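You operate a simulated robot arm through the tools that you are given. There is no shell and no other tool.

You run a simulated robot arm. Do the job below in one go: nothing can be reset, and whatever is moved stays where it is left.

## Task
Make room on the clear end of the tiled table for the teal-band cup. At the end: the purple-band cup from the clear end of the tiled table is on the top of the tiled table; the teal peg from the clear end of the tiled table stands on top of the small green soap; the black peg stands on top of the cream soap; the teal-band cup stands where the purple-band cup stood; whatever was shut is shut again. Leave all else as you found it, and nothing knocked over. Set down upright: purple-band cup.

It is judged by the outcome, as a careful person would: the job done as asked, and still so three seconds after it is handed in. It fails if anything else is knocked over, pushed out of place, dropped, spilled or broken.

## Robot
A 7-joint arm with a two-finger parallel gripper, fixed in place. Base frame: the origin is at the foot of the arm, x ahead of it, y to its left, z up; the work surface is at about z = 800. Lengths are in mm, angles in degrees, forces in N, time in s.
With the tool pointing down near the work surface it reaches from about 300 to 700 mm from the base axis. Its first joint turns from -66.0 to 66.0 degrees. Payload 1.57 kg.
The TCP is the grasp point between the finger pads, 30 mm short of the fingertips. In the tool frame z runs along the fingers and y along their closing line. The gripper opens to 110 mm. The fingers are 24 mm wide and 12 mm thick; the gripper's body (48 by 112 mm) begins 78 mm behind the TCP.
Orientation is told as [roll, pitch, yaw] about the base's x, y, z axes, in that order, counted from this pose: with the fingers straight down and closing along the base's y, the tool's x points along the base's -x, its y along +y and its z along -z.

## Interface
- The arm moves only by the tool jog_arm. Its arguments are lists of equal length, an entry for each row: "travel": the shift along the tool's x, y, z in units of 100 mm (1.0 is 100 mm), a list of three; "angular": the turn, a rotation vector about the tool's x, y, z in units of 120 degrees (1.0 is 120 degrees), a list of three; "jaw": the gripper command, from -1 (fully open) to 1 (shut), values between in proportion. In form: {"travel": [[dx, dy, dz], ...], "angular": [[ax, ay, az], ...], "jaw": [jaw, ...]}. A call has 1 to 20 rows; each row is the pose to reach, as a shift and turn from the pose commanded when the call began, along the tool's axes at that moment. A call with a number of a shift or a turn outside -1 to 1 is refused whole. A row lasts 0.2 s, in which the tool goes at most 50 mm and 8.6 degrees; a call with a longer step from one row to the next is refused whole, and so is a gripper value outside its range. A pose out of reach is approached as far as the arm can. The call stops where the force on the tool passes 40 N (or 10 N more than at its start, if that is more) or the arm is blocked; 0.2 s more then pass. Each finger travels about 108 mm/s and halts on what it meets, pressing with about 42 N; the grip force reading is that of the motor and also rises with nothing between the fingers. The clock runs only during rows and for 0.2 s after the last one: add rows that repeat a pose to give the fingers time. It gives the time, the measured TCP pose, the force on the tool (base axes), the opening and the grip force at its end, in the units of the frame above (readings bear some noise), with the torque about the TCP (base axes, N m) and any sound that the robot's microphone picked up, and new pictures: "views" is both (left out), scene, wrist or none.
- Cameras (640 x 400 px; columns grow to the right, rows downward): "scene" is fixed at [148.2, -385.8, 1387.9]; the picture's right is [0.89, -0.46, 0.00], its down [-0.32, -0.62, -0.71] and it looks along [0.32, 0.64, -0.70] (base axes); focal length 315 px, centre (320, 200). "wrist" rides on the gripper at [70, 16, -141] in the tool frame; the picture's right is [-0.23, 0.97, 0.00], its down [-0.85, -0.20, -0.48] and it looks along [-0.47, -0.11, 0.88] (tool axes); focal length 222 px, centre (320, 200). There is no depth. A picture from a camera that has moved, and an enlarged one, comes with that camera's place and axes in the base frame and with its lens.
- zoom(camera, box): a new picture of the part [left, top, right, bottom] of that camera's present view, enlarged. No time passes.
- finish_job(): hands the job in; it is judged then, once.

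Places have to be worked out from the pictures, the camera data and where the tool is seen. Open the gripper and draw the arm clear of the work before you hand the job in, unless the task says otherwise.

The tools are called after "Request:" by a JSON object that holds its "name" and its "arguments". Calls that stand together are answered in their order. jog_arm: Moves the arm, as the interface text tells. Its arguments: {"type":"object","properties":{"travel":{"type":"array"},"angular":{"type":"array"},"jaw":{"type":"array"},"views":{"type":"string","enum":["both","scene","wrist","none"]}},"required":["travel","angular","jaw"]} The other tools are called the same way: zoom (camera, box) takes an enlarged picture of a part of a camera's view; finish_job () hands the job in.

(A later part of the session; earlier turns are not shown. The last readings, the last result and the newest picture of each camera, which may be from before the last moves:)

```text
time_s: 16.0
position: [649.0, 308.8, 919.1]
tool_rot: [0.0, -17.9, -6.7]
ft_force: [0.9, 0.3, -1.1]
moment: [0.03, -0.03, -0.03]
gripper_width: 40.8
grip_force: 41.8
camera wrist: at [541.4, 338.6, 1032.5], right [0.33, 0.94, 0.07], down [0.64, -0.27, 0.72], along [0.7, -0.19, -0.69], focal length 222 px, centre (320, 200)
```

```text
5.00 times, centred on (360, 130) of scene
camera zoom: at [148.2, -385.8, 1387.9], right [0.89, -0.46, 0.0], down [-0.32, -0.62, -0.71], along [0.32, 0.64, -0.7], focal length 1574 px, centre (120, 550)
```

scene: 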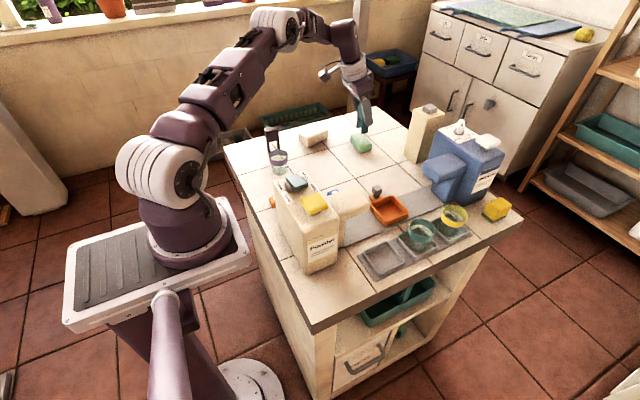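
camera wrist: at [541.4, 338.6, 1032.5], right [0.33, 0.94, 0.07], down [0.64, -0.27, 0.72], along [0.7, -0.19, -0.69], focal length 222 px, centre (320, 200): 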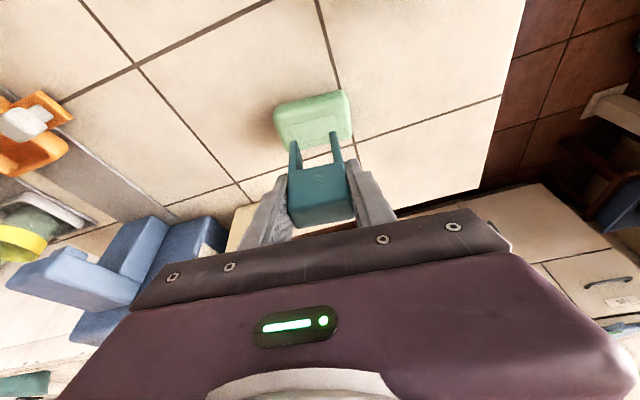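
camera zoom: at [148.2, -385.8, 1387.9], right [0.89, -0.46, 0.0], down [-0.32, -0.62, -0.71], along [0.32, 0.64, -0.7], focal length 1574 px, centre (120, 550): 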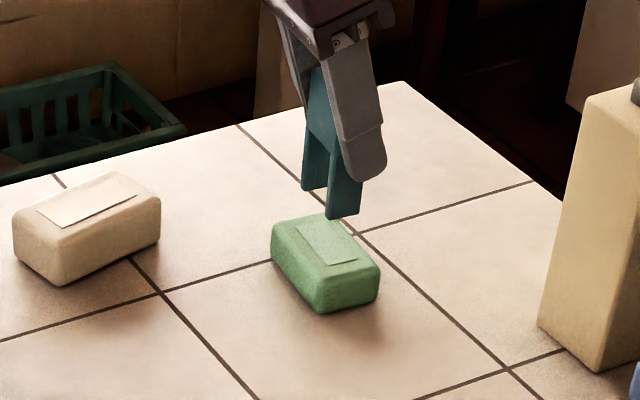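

The legs are parallel to the soap's raised plate, and the computed peg centre (649.5, 309.5) is within 1 mm of the plate's centre. I lower until the legs are just above the soap.

Request:
{"name": "jog_arm", "arguments": {"travel": [[0.025, 0, 0.08], [0.05, 0, 0.16], [0.077, 0, 0.238], [0.077, 0, 0.238]], "angular": [[0, 0, 0], [0, 0, 0], [0, 0, 0], [0, 0, 0]], "jaw": [1, 1, 1, 1], "views": "both"}}

Request:
{"name": "zoom", "arguments": {"camera": "wrist", "box": [240, 100, 400, 200]}}

Request:
{"name": "zoom", "arguments": {"camera": "scene", "box": [320, 90, 400, 170]}}

```text
time_s: 17.0
position: [649.9, 310.8, 895.5]
tool_rot: [0.0, -18.0, -6.5]
ft_force: [0.1, -0.2, -0.4]
moment: [-0.03, 0.0, 0.01]
gripper_width: 41.1
grip_force: 41.8
camera wrist: at [541.1, 339.3, 1008.0], right [0.33, 0.94, 0.07], down [0.64, -0.27, 0.72], along [0.7, -0.19, -0.69], focal length 222 px, centre (320, 200)
```

scene: 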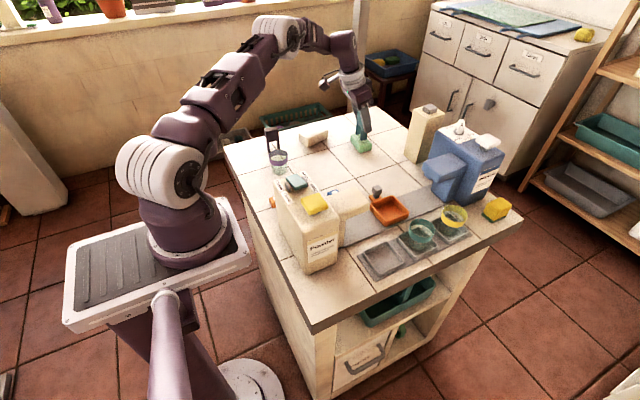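
wrist: 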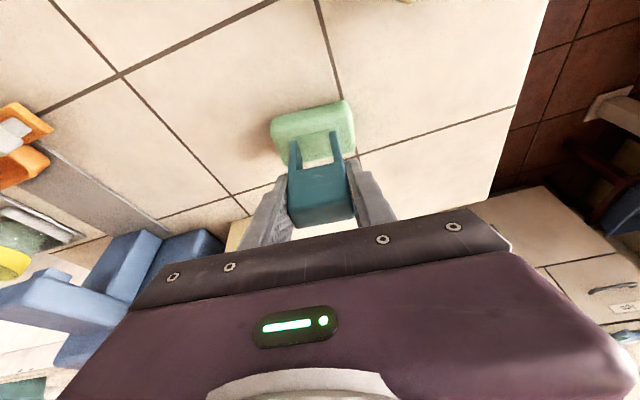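

```text
4.00 times, centred on (320, 150) of wrist
camera zoom: at [541.1, 339.3, 1008.0], right [0.33, 0.94, 0.07], down [0.64, -0.27, 0.72], along [0.7, -0.19, -0.69], focal length 888 px, centre (320, 400)
```

zoom: 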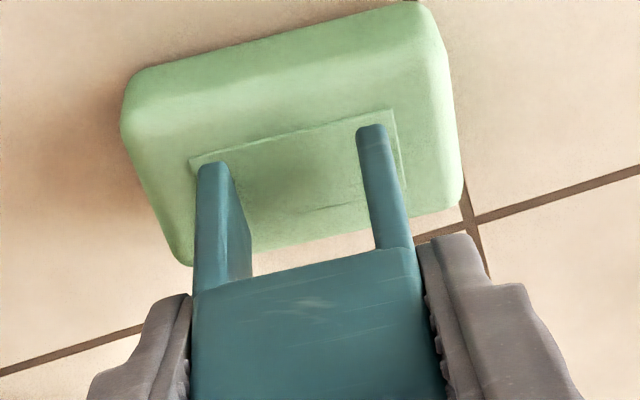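

```text
5.00 times, centred on (360, 130) of scene
camera zoom: at [148.2, -385.8, 1387.9], right [0.89, -0.46, 0.0], down [-0.32, -0.62, -0.71], along [0.32, 0.64, -0.7], focal length 1574 px, centre (120, 550)
```

zoom: 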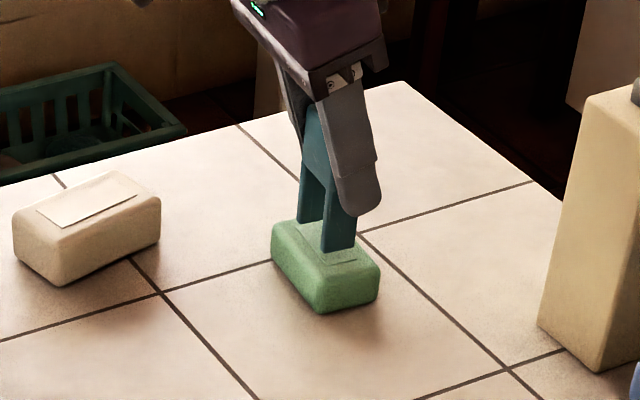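

Aligned well; the legs are a few mm above the plate. I lower in small steps, checking the force.

Request:
{"name": "jog_arm", "arguments": {"travel": [[0.0062, 0, 0.019], [0.0108, 0, 0.0333], [0.0108, 0, 0.0333]], "angular": [[0, 0, 0], [0, 0, 0], [0, 0, 0]], "jaw": [1, 1, 1], "views": "none"}}

Request:
{"name": "jog_arm", "arguments": {"travel": [[0.0031, 0, 0.0095], [0.0031, 0, 0.0095]], "angular": [[0, 0, 0], [0, 0, 0]], "jaw": [1, 1], "views": "both"}}

Request:
{"name": "zoom", "arguments": {"camera": "wrist", "box": [240, 100, 400, 200]}}

Request:
{"name": "zoom", "arguments": {"camera": "scene", "box": [320, 90, 400, 170]}}

```text
time_s: 17.8
position: [649.1, 310.4, 891.3]
tool_rot: [0.0, -18.0, -6.5]
ft_force: [0.5, -0.5, -1.2]
moment: [-0.02, -0.03, 0.02]
gripper_width: 40.8
grip_force: 42.3
```

```text
time_s: 18.4
position: [649.3, 310.3, 890.5]
tool_rot: [0.0, -18.0, -6.5]
ft_force: [-0.2, -0.6, -0.5]
moment: [-0.05, 0.01, -0.01]
gripper_width: 41.0
grip_force: 42.6
camera wrist: at [541.1, 339.2, 1003.4], right [0.33, 0.94, 0.07], down [0.64, -0.27, 0.72], along [0.7, -0.19, -0.69], focal length 222 px, centre (320, 200)
```

scene: 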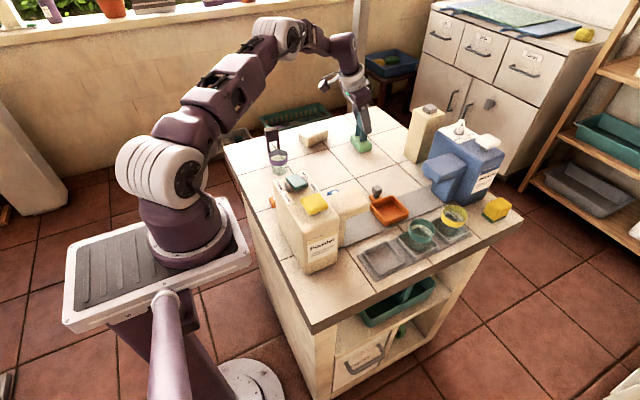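
wrist: 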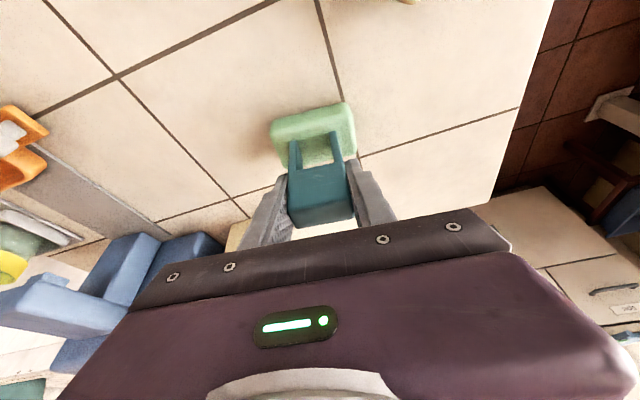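

```text
4.00 times, centred on (320, 150) of wrist
camera zoom: at [541.1, 339.2, 1003.4], right [0.33, 0.94, 0.07], down [0.64, -0.27, 0.72], along [0.7, -0.19, -0.69], focal length 888 px, centre (320, 400)
```

zoom: 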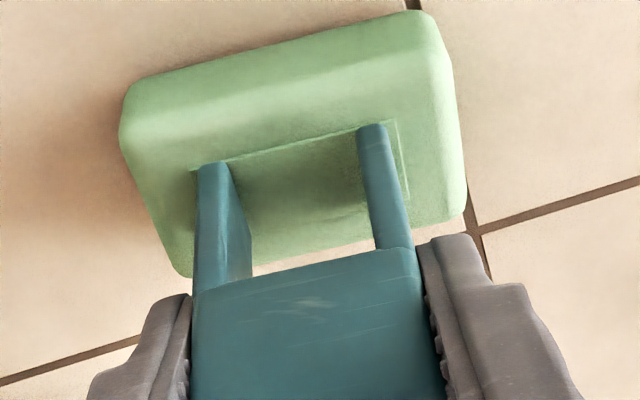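

```text
5.00 times, centred on (360, 130) of scene
camera zoom: at [148.2, -385.8, 1387.9], right [0.89, -0.46, 0.0], down [-0.32, -0.62, -0.71], along [0.32, 0.64, -0.7], focal length 1574 px, centre (120, 550)
```

zoom: 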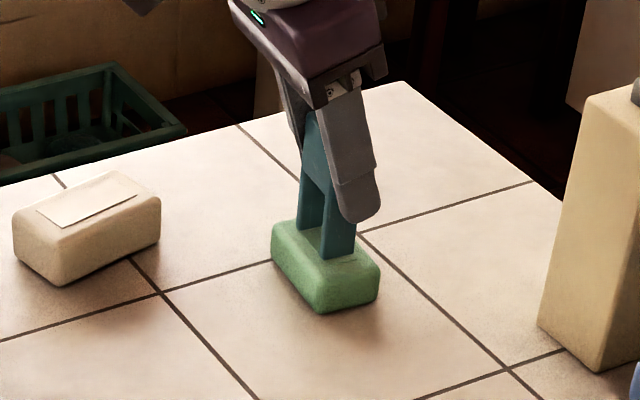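

No contact yet. I continue down one millimetre per call.

Request:
{"name": "jog_arm", "arguments": {"travel": [[0.0031, 0, 0.0095], [0.0031, 0, 0.0095]], "angular": [[0, 0, 0], [0, 0, 0]], "jaw": [1, 1], "views": "none"}}

Request:
{"name": "jog_arm", "arguments": {"travel": [[0.0031, 0, 0.0095], [0.0031, 0, 0.0095]], "angular": [[0, 0, 0], [0, 0, 0]], "jaw": [1, 1], "views": "none"}}

```text
time_s: 19.0
position: [649.1, 310.0, 889.5]
tool_rot: [0.0, -18.0, -6.5]
ft_force: [0.2, 0.2, -0.5]
moment: [-0.03, 0.0, 0.01]
gripper_width: 41.0
grip_force: 41.5
```

```text
time_s: 19.6
position: [649.5, 310.0, 888.3]
tool_rot: [0.0, -18.0, -6.5]
ft_force: [-0.9, 0.4, 0.6]
moment: [-0.04, 0.0, 0.01]
gripper_width: 40.8
grip_force: 41.7
```

Still no contact force, so I keep stepping down.

Request:
{"name": "jog_arm", "arguments": {"travel": [[0.0031, 0, 0.0095], [0.0031, 0, 0.0095]], "angular": [[0, 0, 0], [0, 0, 0]], "jaw": [1, 1], "views": "wrist"}}

Request:
{"name": "zoom", "arguments": {"camera": "wrist", "box": [270, 110, 350, 160]}}

Request:
{"name": "zoom", "arguments": {"camera": "scene", "box": [345, 120, 385, 160]}}

```text
time_s: 20.2
position: [649.6, 309.4, 888.7]
tool_rot: [0.1, -18.2, -6.5]
ft_force: [-0.3, 0.1, 4.5]
moment: [-0.04, 0.03, 0.02]
gripper_width: 40.7
grip_force: 42.3
camera wrist: at [541.1, 339.0, 1000.9], right [0.33, 0.94, 0.07], down [0.64, -0.27, 0.72], along [0.7, -0.19, -0.69], focal length 222 px, centre (320, 200)
```

wrist: 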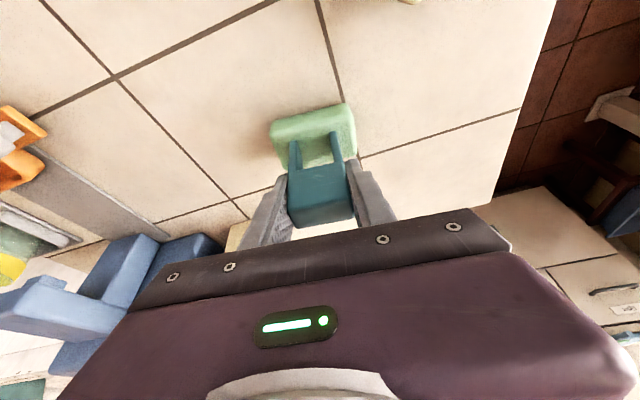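

```text
8.00 times, centred on (310, 135) of wrist
camera zoom: at [541.1, 339.0, 1000.9], right [0.33, 0.94, 0.07], down [0.64, -0.27, 0.72], along [0.7, -0.19, -0.69], focal length 1777 px, centre (400, 720)
```

zoom: 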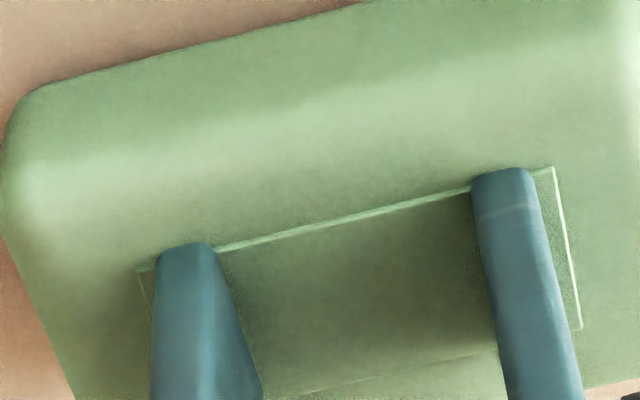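

```text
10.00 times, centred on (365, 140) of scene
camera zoom: at [148.1, -385.8, 1387.8], right [0.89, -0.46, 0.0], down [-0.32, -0.62, -0.71], along [0.32, 0.64, -0.7], focal length 3147 px, centre (-130, 800)
```

zoom: 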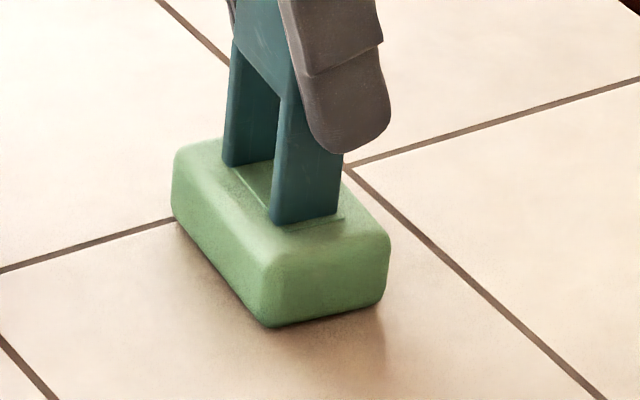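

Contact at about 4.5 N with the peg seated on the plate. I open the fingers gently.

Request:
{"name": "jog_arm", "arguments": {"travel": [[0, 0, 0], [0, 0, 0], [0, 0, 0], [0, 0, 0]], "angular": [[0, 0, 0], [0, 0, 0], [0, 0, 0], [0, 0, 0]], "jaw": [0.15, 0, -0.3, -0.3], "views": "both"}}

Request:
{"name": "zoom", "arguments": {"camera": "wrist", "box": [240, 100, 400, 200]}}

Request:
{"name": "zoom", "arguments": {"camera": "scene", "box": [330, 90, 400, 160]}}

```text
time_s: 21.2
position: [649.5, 309.9, 888.0]
tool_rot: [0.0, -18.1, -6.5]
ft_force: [-0.1, -0.7, 0.8]
moment: [-0.02, -0.03, 0.0]
gripper_width: 71.4
grip_force: 0.1
camera wrist: at [541.0, 339.0, 1000.6], right [0.33, 0.94, 0.07], down [0.64, -0.27, 0.72], along [0.7, -0.19, -0.69], focal length 222 px, centre (320, 200)
```

scene: 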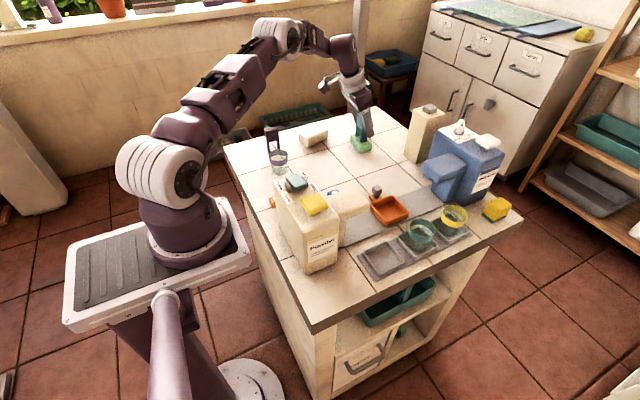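
wrist: 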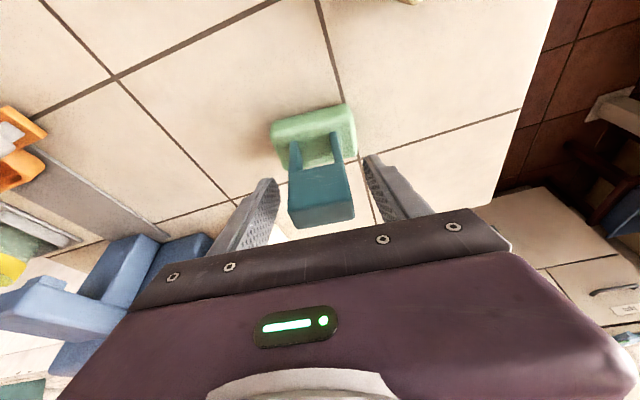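

```text
4.00 times, centred on (320, 150) of wrist
camera zoom: at [541.0, 339.0, 1000.6], right [0.33, 0.94, 0.07], down [0.64, -0.27, 0.72], along [0.7, -0.19, -0.69], focal length 888 px, centre (320, 400)
```

zoom: 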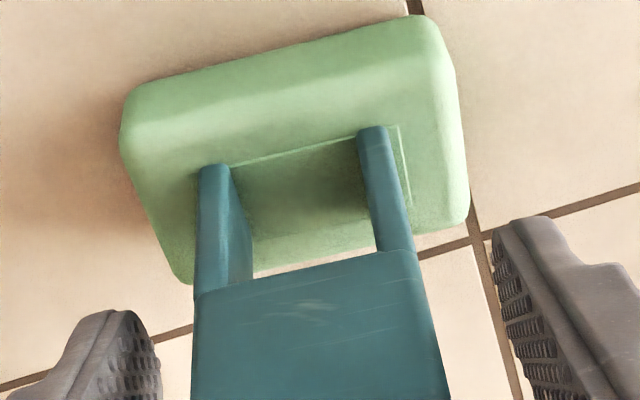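

```text
5.71 times, centred on (365, 125) of scene
camera zoom: at [148.2, -385.8, 1387.9], right [0.89, -0.46, 0.0], down [-0.32, -0.62, -0.71], along [0.32, 0.64, -0.7], focal length 1798 px, centre (63, 629)
```

zoom: 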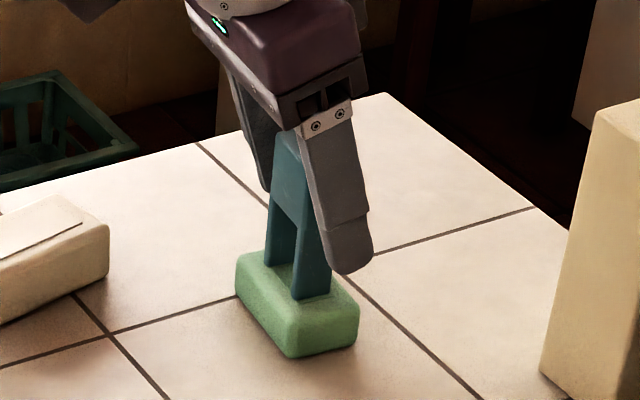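

The peg stands on its own. I back out along the finger direction.

Request:
{"name": "jog_arm", "arguments": {"travel": [[0, 0, -0.15], [0, 0, -0.4], [0, 0, -0.7], [0, 0, -1], [0, 0, -1]], "angular": [[0, 0, 0], [0, 0, 0], [0, 0, 0], [0, 0, 0], [0, 0, 0]], "jaw": [-0.3, -0.3, -0.3, -0.3, -0.3], "views": "both"}}

Request:
{"name": "zoom", "arguments": {"camera": "scene", "box": [330, 90, 400, 160]}}

```text
time_s: 22.4
position: [618.1, 313.4, 983.8]
tool_rot: [-0.1, -18.0, -6.4]
ft_force: [0.3, 0.7, -0.1]
moment: [-0.02, -0.01, 0.01]
gripper_width: 71.4
grip_force: 0.0
camera wrist: at [510.3, 342.4, 1096.5], right [0.33, 0.94, 0.07], down [0.64, -0.27, 0.72], along [0.7, -0.19, -0.69], focal length 222 px, centre (320, 200)
```

scene: 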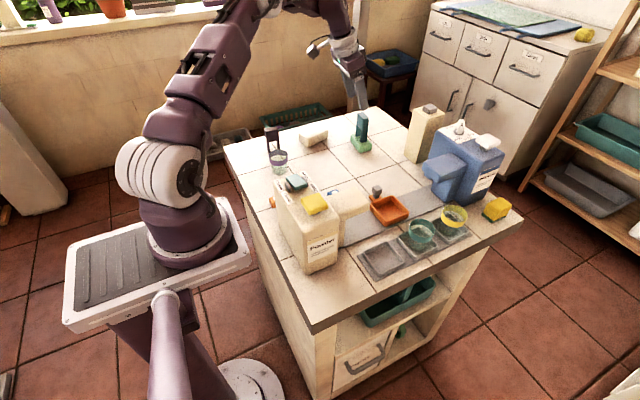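
wrist: 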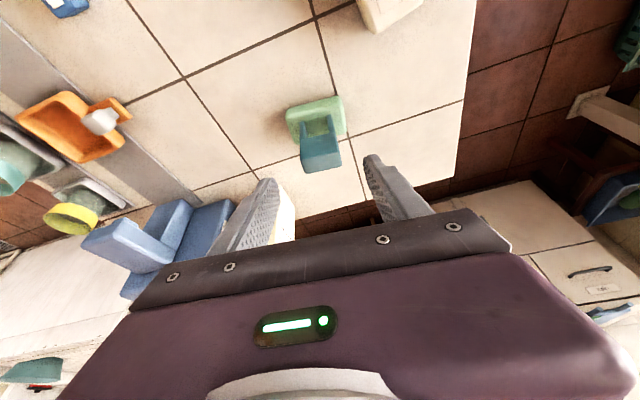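

```text
5.71 times, centred on (365, 125) of scene
camera zoom: at [148.2, -385.8, 1387.9], right [0.89, -0.46, 0.0], down [-0.32, -0.62, -0.71], along [0.32, 0.64, -0.7], focal length 1798 px, centre (63, 629)
```

zoom: 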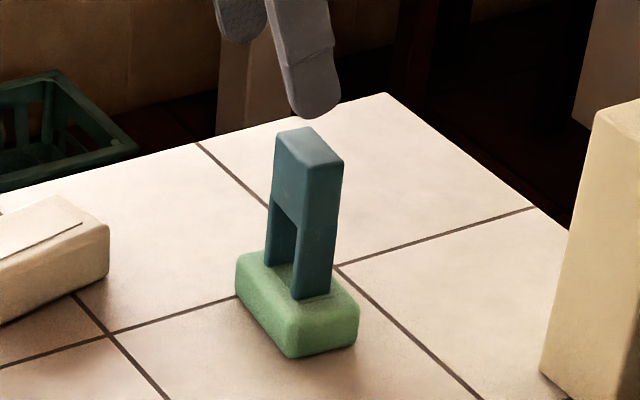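

The teal peg stands properly on the green soap. Next is the black peg: I carry the hand at this height back over to about (391, 412).

Request:
{"name": "jog_arm", "arguments": {"travel": [[0.25, 0.08, -0.081], [0.5, 0.16, -0.163], [0.751, 0.242, -0.244], [0.751, 0.242, -0.244]], "angular": [[0, 0, 0], [0, 0, 0], [0, 0, 0], [0, 0, 0]], "jaw": [-0.3, -0.3, -0.3, -0.3], "views": "none"}}

Request:
{"name": "jog_arm", "arguments": {"travel": [[0.25, 0.08, -0.081], [0.5, 0.16, -0.163], [0.751, 0.242, -0.244], [0.751, 0.242, -0.244]], "angular": [[0, 0, 0], [0, 0, 0], [0, 0, 0], [0, 0, 0]], "jaw": [-0.3, -0.3, -0.3, -0.3], "views": "none"}}

Request:
{"name": "jog_arm", "arguments": {"travel": [[0.25, 0.08, -0.081], [0.5, 0.16, -0.163], [0.751, 0.242, -0.244], [0.751, 0.242, -0.244]], "angular": [[0, 0, 0], [0, 0, 0], [0, 0, 0], [-0.0167, 0, -0.0515]], "jaw": [-0.3, -0.3, -0.3, -0.3], "views": "none"}}

Request:
{"name": "jog_arm", "arguments": {"travel": [[0, 0, 0], [0, 0, 0]], "angular": [[0, 0.05, 0], [0, 0.05, 0]], "jaw": [-0.3, -0.3], "views": "both"}}

Request:
{"name": "zoom", "arguments": {"camera": "wrist", "box": [200, 0, 440, 150]}}

```text
time_s: 23.4
position: [543.4, 345.6, 983.0]
tool_rot: [0.0, -18.1, -6.6]
ft_force: [0.4, 0.1, -1.0]
moment: [0.01, 0.04, 0.02]
gripper_width: 71.5
grip_force: 0.1
```

```text
time_s: 24.4
position: [467.5, 378.7, 982.7]
tool_rot: [0.0, -18.0, -6.5]
ft_force: [-0.5, 0.0, 0.5]
moment: [0.04, -0.01, -0.03]
gripper_width: 71.7
grip_force: 0.0
```

```text
time_s: 25.4
position: [390.8, 412.9, 982.7]
tool_rot: [0.0, -17.9, 0.0]
ft_force: [-0.1, 0.1, -0.6]
moment: [0.0, -0.01, 0.01]
gripper_width: 71.5
grip_force: 0.1
```

```text
time_s: 26.0
position: [391.2, 412.2, 982.1]
tool_rot: [0.0, -11.9, 0.0]
ft_force: [0.4, 0.6, -0.4]
moment: [0.01, 0.0, 0.04]
gripper_width: 71.5
grip_force: 0.1
camera wrist: at [293.2, 429.0, 1106.5], right [0.22, 0.97, 0.05], down [0.74, -0.2, 0.65], along [0.64, -0.11, -0.76], focal length 222 px, centre (320, 200)
```

scene: 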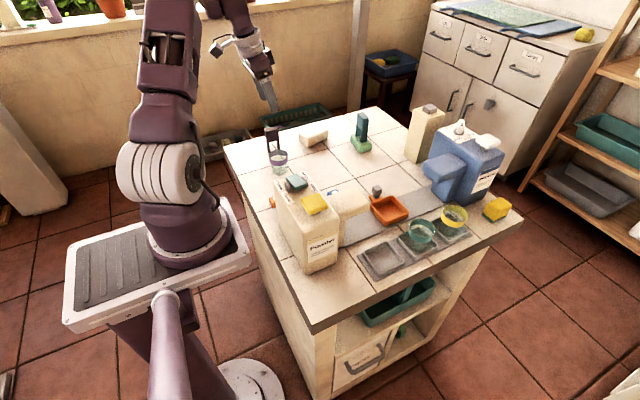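
wrist: 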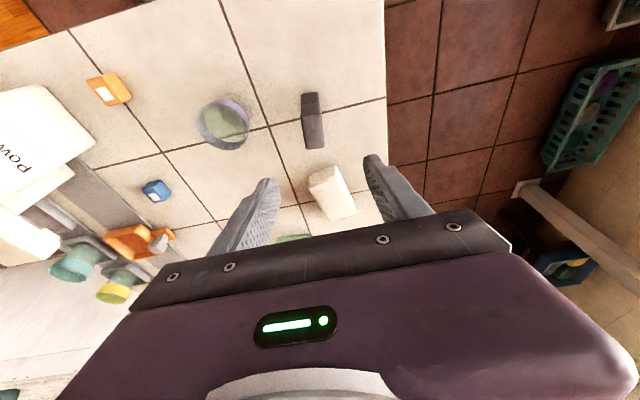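

```text
2.67 times, centred on (320, 75) of wrist
camera zoom: at [293.2, 429.0, 1106.5], right [0.22, 0.97, 0.05], down [0.74, -0.2, 0.65], along [0.64, -0.11, -0.76], focal length 592 px, centre (320, 533)
```

zoom: 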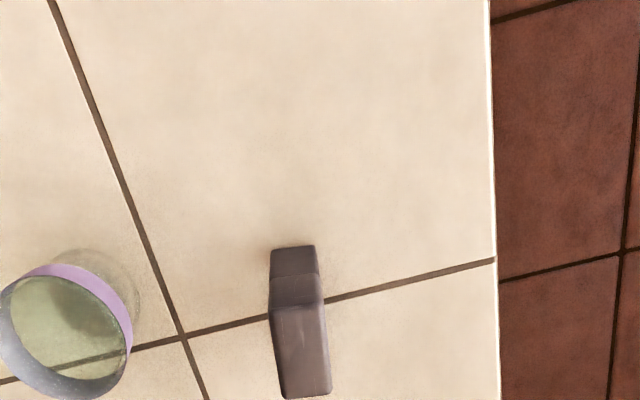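

I zoom in on the black peg for its exact angle and centre.

Request:
{"name": "zoom", "arguments": {"camera": "wrist", "box": [280, 80, 360, 160]}}

Request:
{"name": "zoom", "arguments": {"camera": "wrist", "box": [170, 70, 290, 170]}}

Request:
{"name": "zoom", "arguments": {"camera": "scene", "box": [255, 120, 335, 180]}}

```text
5.00 times, centred on (320, 120) of wrist
camera zoom: at [293.2, 429.0, 1106.5], right [0.22, 0.97, 0.05], down [0.74, -0.2, 0.65], along [0.64, -0.11, -0.76], focal length 1111 px, centre (320, 600)
```

zoom: 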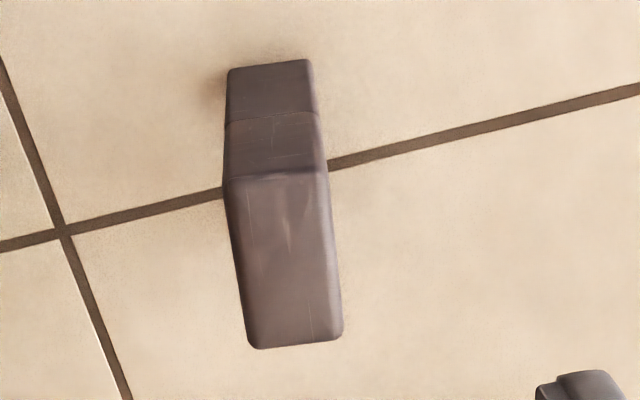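

```text
4.00 times, centred on (230, 120) of wrist
camera zoom: at [293.2, 429.0, 1106.5], right [0.22, 0.97, 0.05], down [0.74, -0.2, 0.65], along [0.64, -0.11, -0.76], focal length 888 px, centre (680, 520)
```

zoom: 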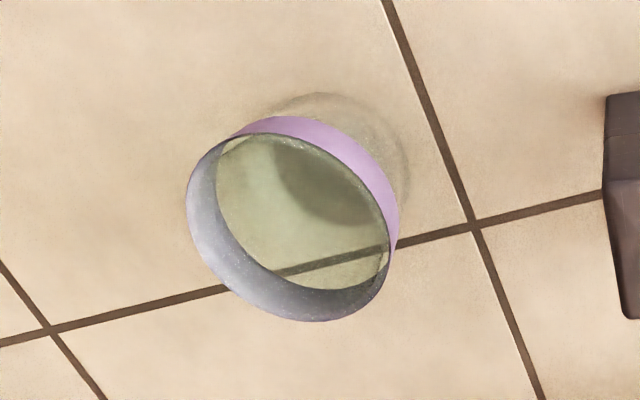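

```text
6.67 times, centred on (295, 150) of scene
camera zoom: at [148.2, -385.8, 1387.9], right [0.89, -0.46, 0.0], down [-0.32, -0.62, -0.71], along [0.32, 0.64, -0.7], focal length 2098 px, centre (487, 533)
```

zoom: 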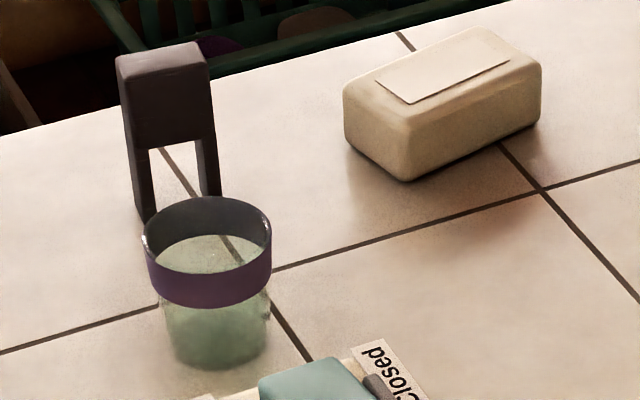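

The black peg is centred at about (391, 410), yaw -8°, thickness 20. The cups hold greenish liquid, so they must be moved level and gently. I turn to the peg's yaw and descend around it, closing across its thickness.

Request:
{"name": "jog_arm", "arguments": {"travel": [[0.04, -0.01, 0.2], [0.08, -0.02, 0.4], [0.124, -0.02, 0.587], [0.124, -0.02, 0.587]], "angular": [[0.0046, 0, 0.0217], [0.0092, 0, 0.0435], [0.01375, 0, 0.0652], [0.01375, 0, 0.0652]], "jaw": [-0.3, -0.3, -0.3, -0.3], "views": "both"}}

Request:
{"name": "zoom", "arguments": {"camera": "wrist", "box": [240, 80, 400, 200]}}

```text
time_s: 27.0
position: [391.6, 409.5, 921.5]
tool_rot: [0.0, -12.0, -8.1]
ft_force: [0.3, 0.6, 0.8]
moment: [0.01, -0.01, 0.0]
gripper_width: 71.7
grip_force: 0.0
camera wrist: at [296.4, 441.0, 1046.4], right [0.36, 0.93, 0.05], down [0.7, -0.3, 0.65], along [0.62, -0.2, -0.76], focal length 222 px, centre (320, 200)
```

scene: 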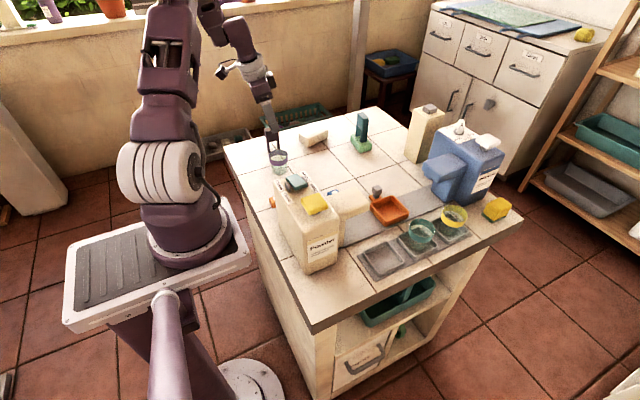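
wrist: 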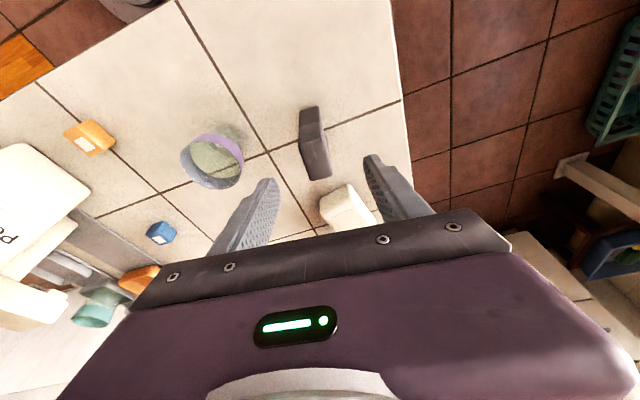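

```text
3.33 times, centred on (320, 140) of wrist
camera zoom: at [296.4, 441.0, 1046.4], right [0.36, 0.93, 0.05], down [0.7, -0.3, 0.65], along [0.62, -0.2, -0.76], focal length 740 px, centre (320, 400)
```

zoom: 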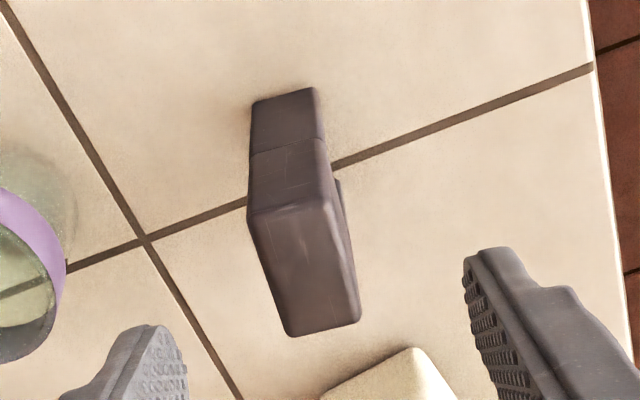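

The hand's axis is aligned and centred on the peg. I descend to TCP z=860 and then close.

Request:
{"name": "jog_arm", "arguments": {"travel": [[0.04, 0.002, 0.2], [0.08, 0.004, 0.4], [0.13, 0.004, 0.6], [0.13, 0.004, 0.6]], "angular": [[0, 0, 0], [0, 0, 0], [0, 0, 0], [0, 0, 0]], "jaw": [-0.3, -0.3, -0.3, -0.3], "views": "both"}}

Request:
{"name": "zoom", "arguments": {"camera": "wrist", "box": [200, 80, 440, 230]}}

Request:
{"name": "zoom", "arguments": {"camera": "scene", "box": [240, 110, 320, 180]}}

```text
time_s: 28.0
position: [390.6, 411.0, 861.2]
tool_rot: [0.0, -12.1, -8.2]
ft_force: [0.3, -0.7, -0.1]
moment: [-0.05, 0.01, 0.0]
gripper_width: 71.5
grip_force: 0.1
camera wrist: at [295.5, 441.2, 985.1], right [0.36, 0.93, 0.05], down [0.7, -0.3, 0.65], along [0.62, -0.2, -0.76], focal length 222 px, centre (320, 200)
```

scene: 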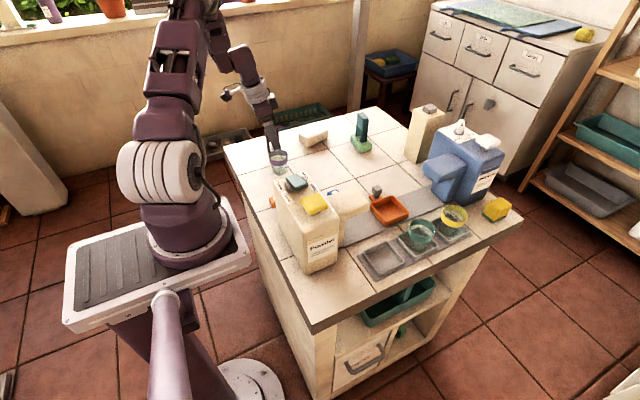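
wrist: 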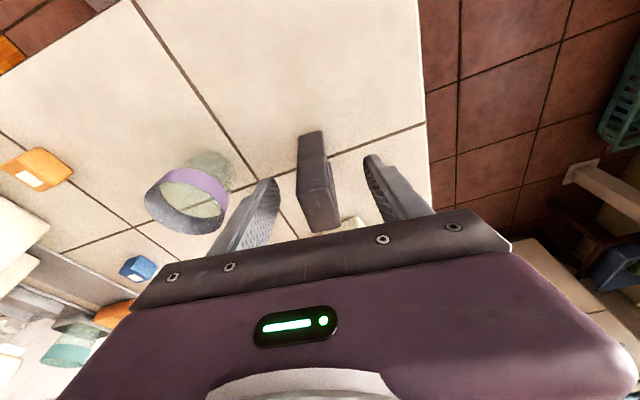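

```text
2.67 times, centred on (320, 155) of wrist
camera zoom: at [295.5, 441.2, 985.1], right [0.36, 0.93, 0.05], down [0.7, -0.3, 0.65], along [0.62, -0.2, -0.76], focal length 592 px, centre (320, 320)
```

zoom: 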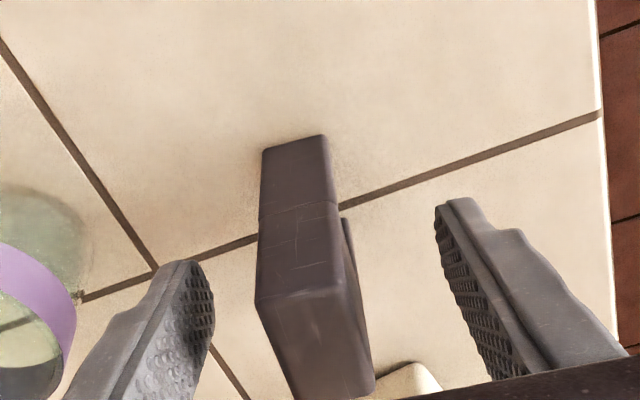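

```text
5.71 times, centred on (280, 145) of scene
camera zoom: at [148.2, -385.8, 1387.9], right [0.89, -0.46, 0.0], down [-0.32, -0.62, -0.71], along [0.32, 0.64, -0.7], focal length 1798 px, centre (549, 514)
```

zoom: 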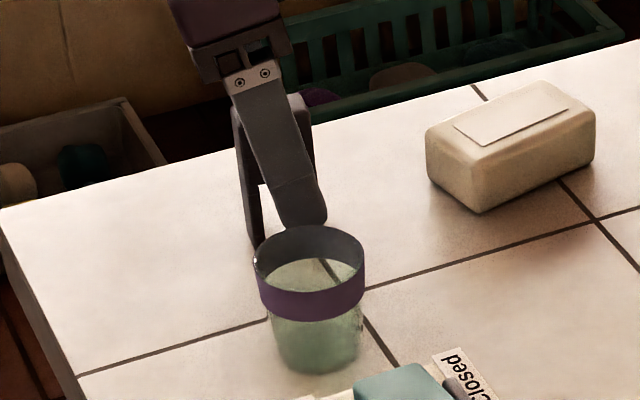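

The fingers straddle the bridge, clear of the cup. I close the grip.

Request:
{"name": "jog_arm", "arguments": {"travel": [[0, 0, 0], [0, 0, 0], [0, 0, 0], [0, 0, 0]], "angular": [[0, 0, 0], [0, 0, 0], [0, 0, 0], [0, 0, 0]], "jaw": [0.2, 0.6, 1, 1], "views": "wrist"}}

Request:
{"name": "zoom", "arguments": {"camera": "wrist", "box": [200, 80, 440, 230]}}

Request:
{"name": "zoom", "arguments": {"camera": "scene", "box": [240, 110, 320, 180]}}

```text
time_s: 29.0
position: [390.4, 410.7, 861.7]
tool_rot: [0.1, -12.1, -8.1]
ft_force: [0.9, -1.1, 0.0]
moment: [-0.01, 0.01, 0.01]
gripper_width: 20.9
grip_force: 34.6
camera wrist: at [295.5, 441.2, 985.4], right [0.36, 0.93, 0.05], down [0.7, -0.3, 0.65], along [0.62, -0.2, -0.76], focal length 222 px, centre (320, 200)
```

wrist: 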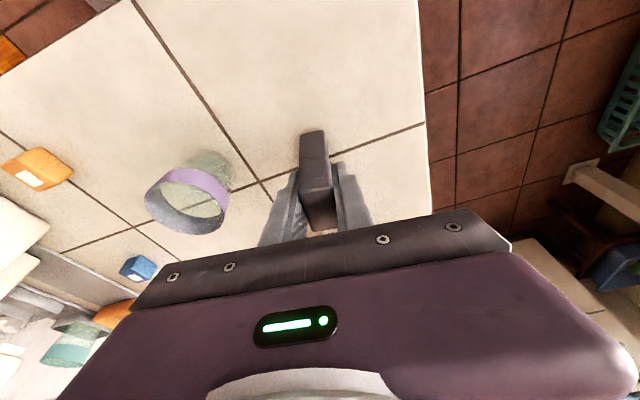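

```text
2.67 times, centred on (320, 155) of wrist
camera zoom: at [295.5, 441.2, 985.4], right [0.36, 0.93, 0.05], down [0.7, -0.3, 0.65], along [0.62, -0.2, -0.76], focal length 592 px, centre (320, 320)
```

zoom: 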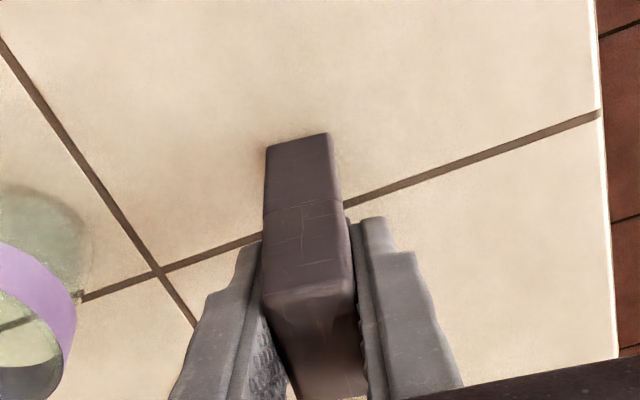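

```text
5.71 times, centred on (280, 145) of scene
camera zoom: at [148.2, -385.8, 1387.9], right [0.89, -0.46, 0.0], down [-0.32, -0.62, -0.71], along [0.32, 0.64, -0.7], focal length 1798 px, centre (549, 514)
```

zoom: 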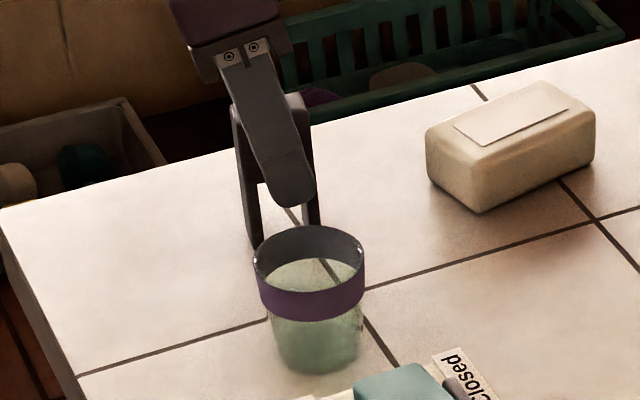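

Gripped at 20.9 mm. I lift 70 mm straight up.

Request:
{"name": "jog_arm", "arguments": {"travel": [[-0.02, 0, -0.1], [-0.062, 0, -0.29], [-0.105, 0, -0.49], [-0.147, 0, -0.684], [-0.147, 0, -0.684]], "angular": [[0, 0, 0], [0, 0, 0], [0, 0, 0], [0, 0, 0], [0, 0, 0]], "jaw": [1, 1, 1, 1, 1], "views": "both"}}

Request:
{"name": "zoom", "arguments": {"camera": "wrist", "box": [200, 80, 440, 230]}}

```text
time_s: 30.2
position: [391.3, 410.0, 931.6]
tool_rot: [0.1, -12.0, -7.9]
ft_force: [0.0, 0.1, 0.4]
moment: [0.05, 0.01, 0.04]
gripper_width: 21.3
grip_force: 34.1
camera wrist: at [296.2, 441.2, 1055.5], right [0.36, 0.93, 0.05], down [0.7, -0.3, 0.65], along [0.62, -0.2, -0.76], focal length 222 px, centre (320, 200)
```

scene: 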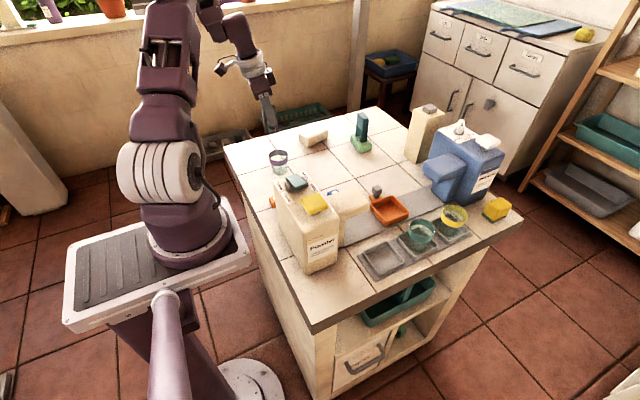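
wrist: 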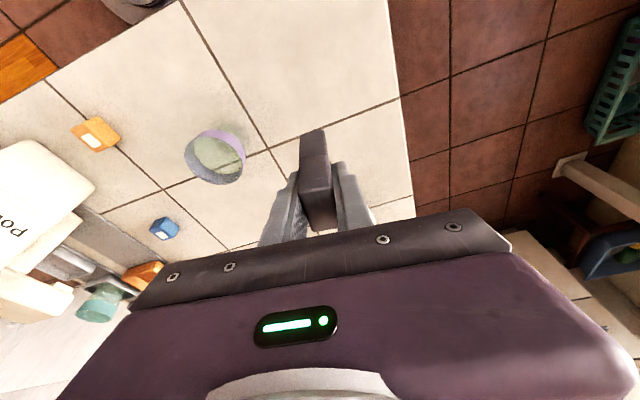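

```text
2.67 times, centred on (320, 155) of wrist
camera zoom: at [296.2, 441.2, 1055.5], right [0.36, 0.93, 0.05], down [0.7, -0.3, 0.65], along [0.62, -0.2, -0.76], focal length 592 px, centre (320, 320)
```

zoom: 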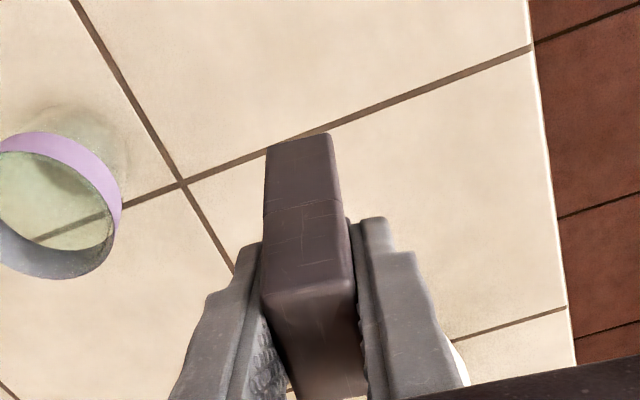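

The peg is held upright and unchanged. I carry it above the cream soap, turning it +20.3° to the soap's long axis on the way.

Request:
{"name": "jog_arm", "arguments": {"travel": [[-0.23, 0.03, 0.048], [-0.46, 0.07, 0.097], [-0.681, 0.1, 0.145], [-0.681, 0.1, 0.145]], "angular": [[0, 0, 0], [0, 0, 0], [0, 0, 0], [0, 0, 0]], "jaw": [1, 1, 1, 1], "views": "none"}}

Request:
{"name": "jog_arm", "arguments": {"travel": [[-0.23, 0.03, 0.048], [-0.46, 0.07, 0.097], [-0.681, 0.1, 0.145], [-0.681, 0.1, 0.145]], "angular": [[-0.0117, 0, -0.0552], [-0.0234, 0, -0.1103], [-0.0352, 0, -0.1655], [-0.0352, 0, -0.1655]], "jaw": [1, 1, 1, 1], "views": "both"}}

Request:
{"name": "zoom", "arguments": {"camera": "wrist", "box": [240, 100, 400, 200]}}

Request:
{"name": "zoom", "arguments": {"camera": "scene", "box": [275, 90, 355, 160]}}

```text
time_s: 31.2
position: [462.3, 411.6, 930.7]
tool_rot: [0.0, -12.0, -8.1]
ft_force: [0.0, 0.0, -0.3]
moment: [0.04, -0.01, -0.03]
gripper_width: 21.0
grip_force: 34.5
```

```text
time_s: 32.2
position: [533.0, 410.5, 931.7]
tool_rot: [0.0, -12.0, 12.3]
ft_force: [0.5, -0.1, 0.4]
moment: [0.01, 0.04, 0.01]
gripper_width: 21.0
grip_force: 34.6
camera wrist: at [433.3, 406.5, 1055.4], right [0.01, 1.0, 0.05], down [0.76, -0.04, 0.65], along [0.65, 0.03, -0.76], focal length 222 px, centre (320, 200)
```

scene: 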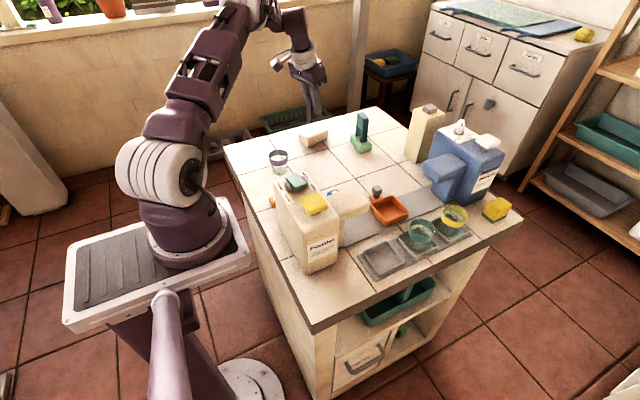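
wrist: 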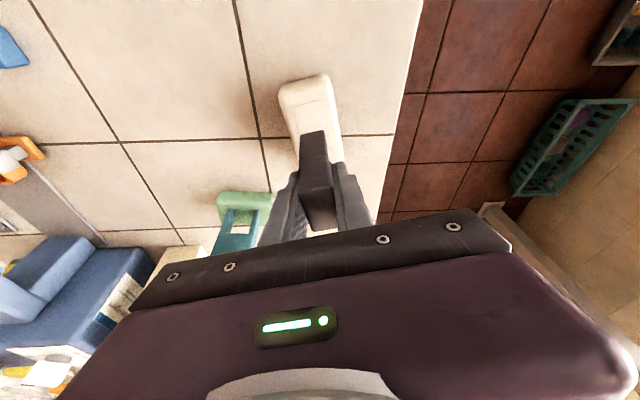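

```text
4.00 times, centred on (320, 150) of wrist
camera zoom: at [433.3, 406.5, 1055.4], right [0.01, 1.0, 0.05], down [0.76, -0.04, 0.65], along [0.65, 0.03, -0.76], focal length 888 px, centre (320, 400)
```

zoom: 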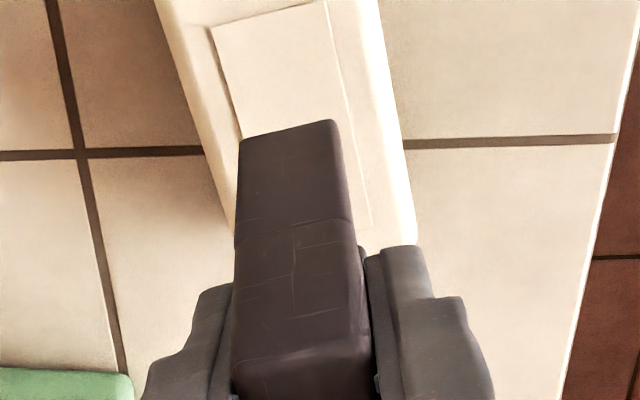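

```text
5.71 times, centred on (315, 125) of scene
camera zoom: at [148.2, -385.8, 1387.9], right [0.89, -0.46, 0.0], down [-0.32, -0.62, -0.71], along [0.32, 0.64, -0.7], focal length 1798 px, centre (349, 629)
```

zoom: 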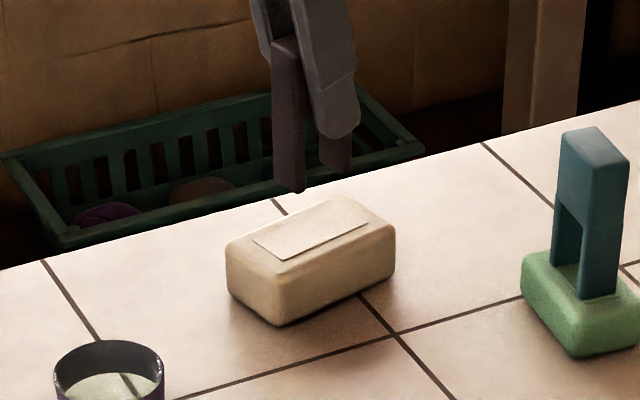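

The peg lines up with the soap's label, only about 1.5 mm beyond its centre. I correct that while lowering 31 mm.

Request:
{"name": "jog_arm", "arguments": {"travel": [[0.03, -0.003, 0.1], [0.055, -0.006, 0.2], [0.081, -0.006, 0.3], [0.081, -0.006, 0.3]], "angular": [[0, 0, 0], [0, 0, 0], [0, 0, 0], [0, 0, 0]], "jaw": [1, 1, 1, 1], "views": "both"}}

Request:
{"name": "zoom", "arguments": {"camera": "wrist", "box": [240, 100, 400, 200]}}

Request:
{"name": "zoom", "arguments": {"camera": "scene", "box": [275, 90, 355, 160]}}

```text
time_s: 33.2
position: [530.3, 409.1, 899.2]
tool_rot: [0.0, -11.9, 12.3]
ft_force: [0.1, 0.1, 0.0]
moment: [0.0, -0.04, 0.02]
gripper_width: 20.8
grip_force: 34.4
camera wrist: at [431.2, 405.7, 1024.0], right [0.01, 1.0, 0.05], down [0.76, -0.04, 0.65], along [0.65, 0.03, -0.76], focal length 222 px, centre (320, 200)
```

scene: 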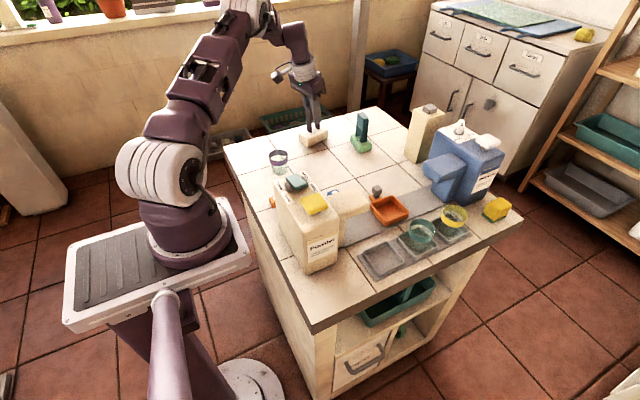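
wrist: 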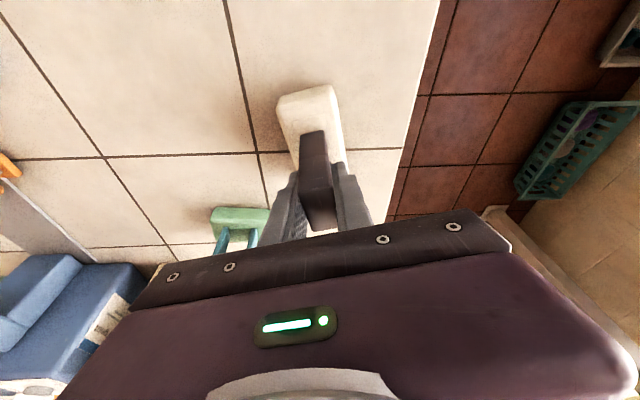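

```text
4.00 times, centred on (320, 150) of wrist
camera zoom: at [431.2, 405.7, 1024.0], right [0.01, 1.0, 0.05], down [0.76, -0.04, 0.65], along [0.65, 0.03, -0.76], focal length 888 px, centre (320, 400)
```

zoom: 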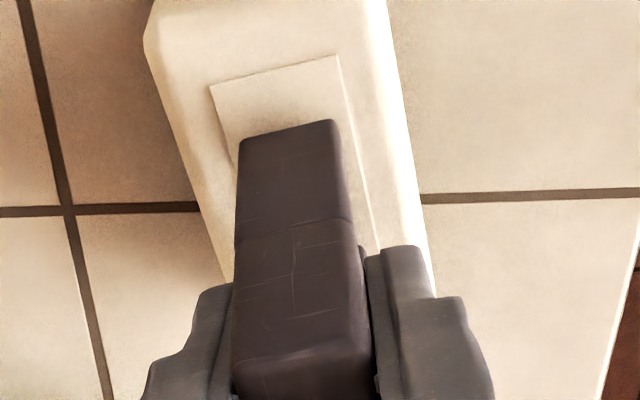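

```text
5.71 times, centred on (315, 125) of scene
camera zoom: at [148.2, -385.8, 1387.9], right [0.89, -0.46, 0.0], down [-0.32, -0.62, -0.71], along [0.32, 0.64, -0.7], focal length 1798 px, centre (349, 629)
```

zoom: 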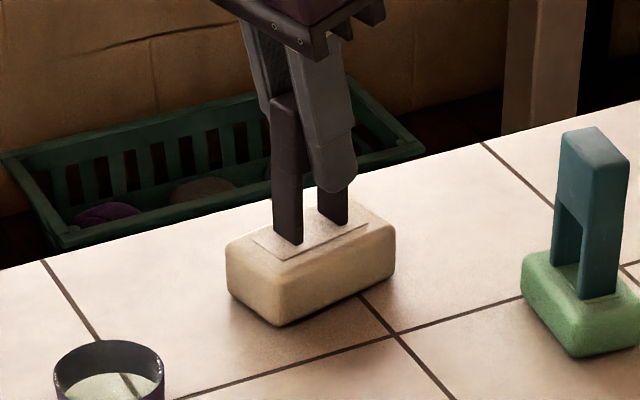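

Well centred, a few mm above. I lower in millimetre steps, watching the force.

Request:
{"name": "jog_arm", "arguments": {"travel": [[0.0042, 0, 0.0196], [0.0042, 0, 0.0196]], "angular": [[0, 0, 0], [0, 0, 0]], "jaw": [1, 1], "views": "none"}}

Request:
{"name": "jog_arm", "arguments": {"travel": [[0.0021, 0, 0.0098], [0.0021, 0, 0.0098]], "angular": [[0, 0, 0], [0, 0, 0]], "jaw": [1, 1], "views": "none"}}

```text
time_s: 33.8
position: [531.0, 409.8, 897.8]
tool_rot: [0.1, -12.0, 12.3]
ft_force: [-0.6, -0.2, 1.2]
moment: [-0.02, 0.0, -0.02]
gripper_width: 21.1
grip_force: 34.4
```

```text
time_s: 34.4
position: [531.2, 410.9, 897.0]
tool_rot: [0.0, -12.0, 12.3]
ft_force: [-0.3, -0.6, 3.2]
moment: [-0.03, 0.02, 0.01]
gripper_width: 21.0
grip_force: 34.0
```

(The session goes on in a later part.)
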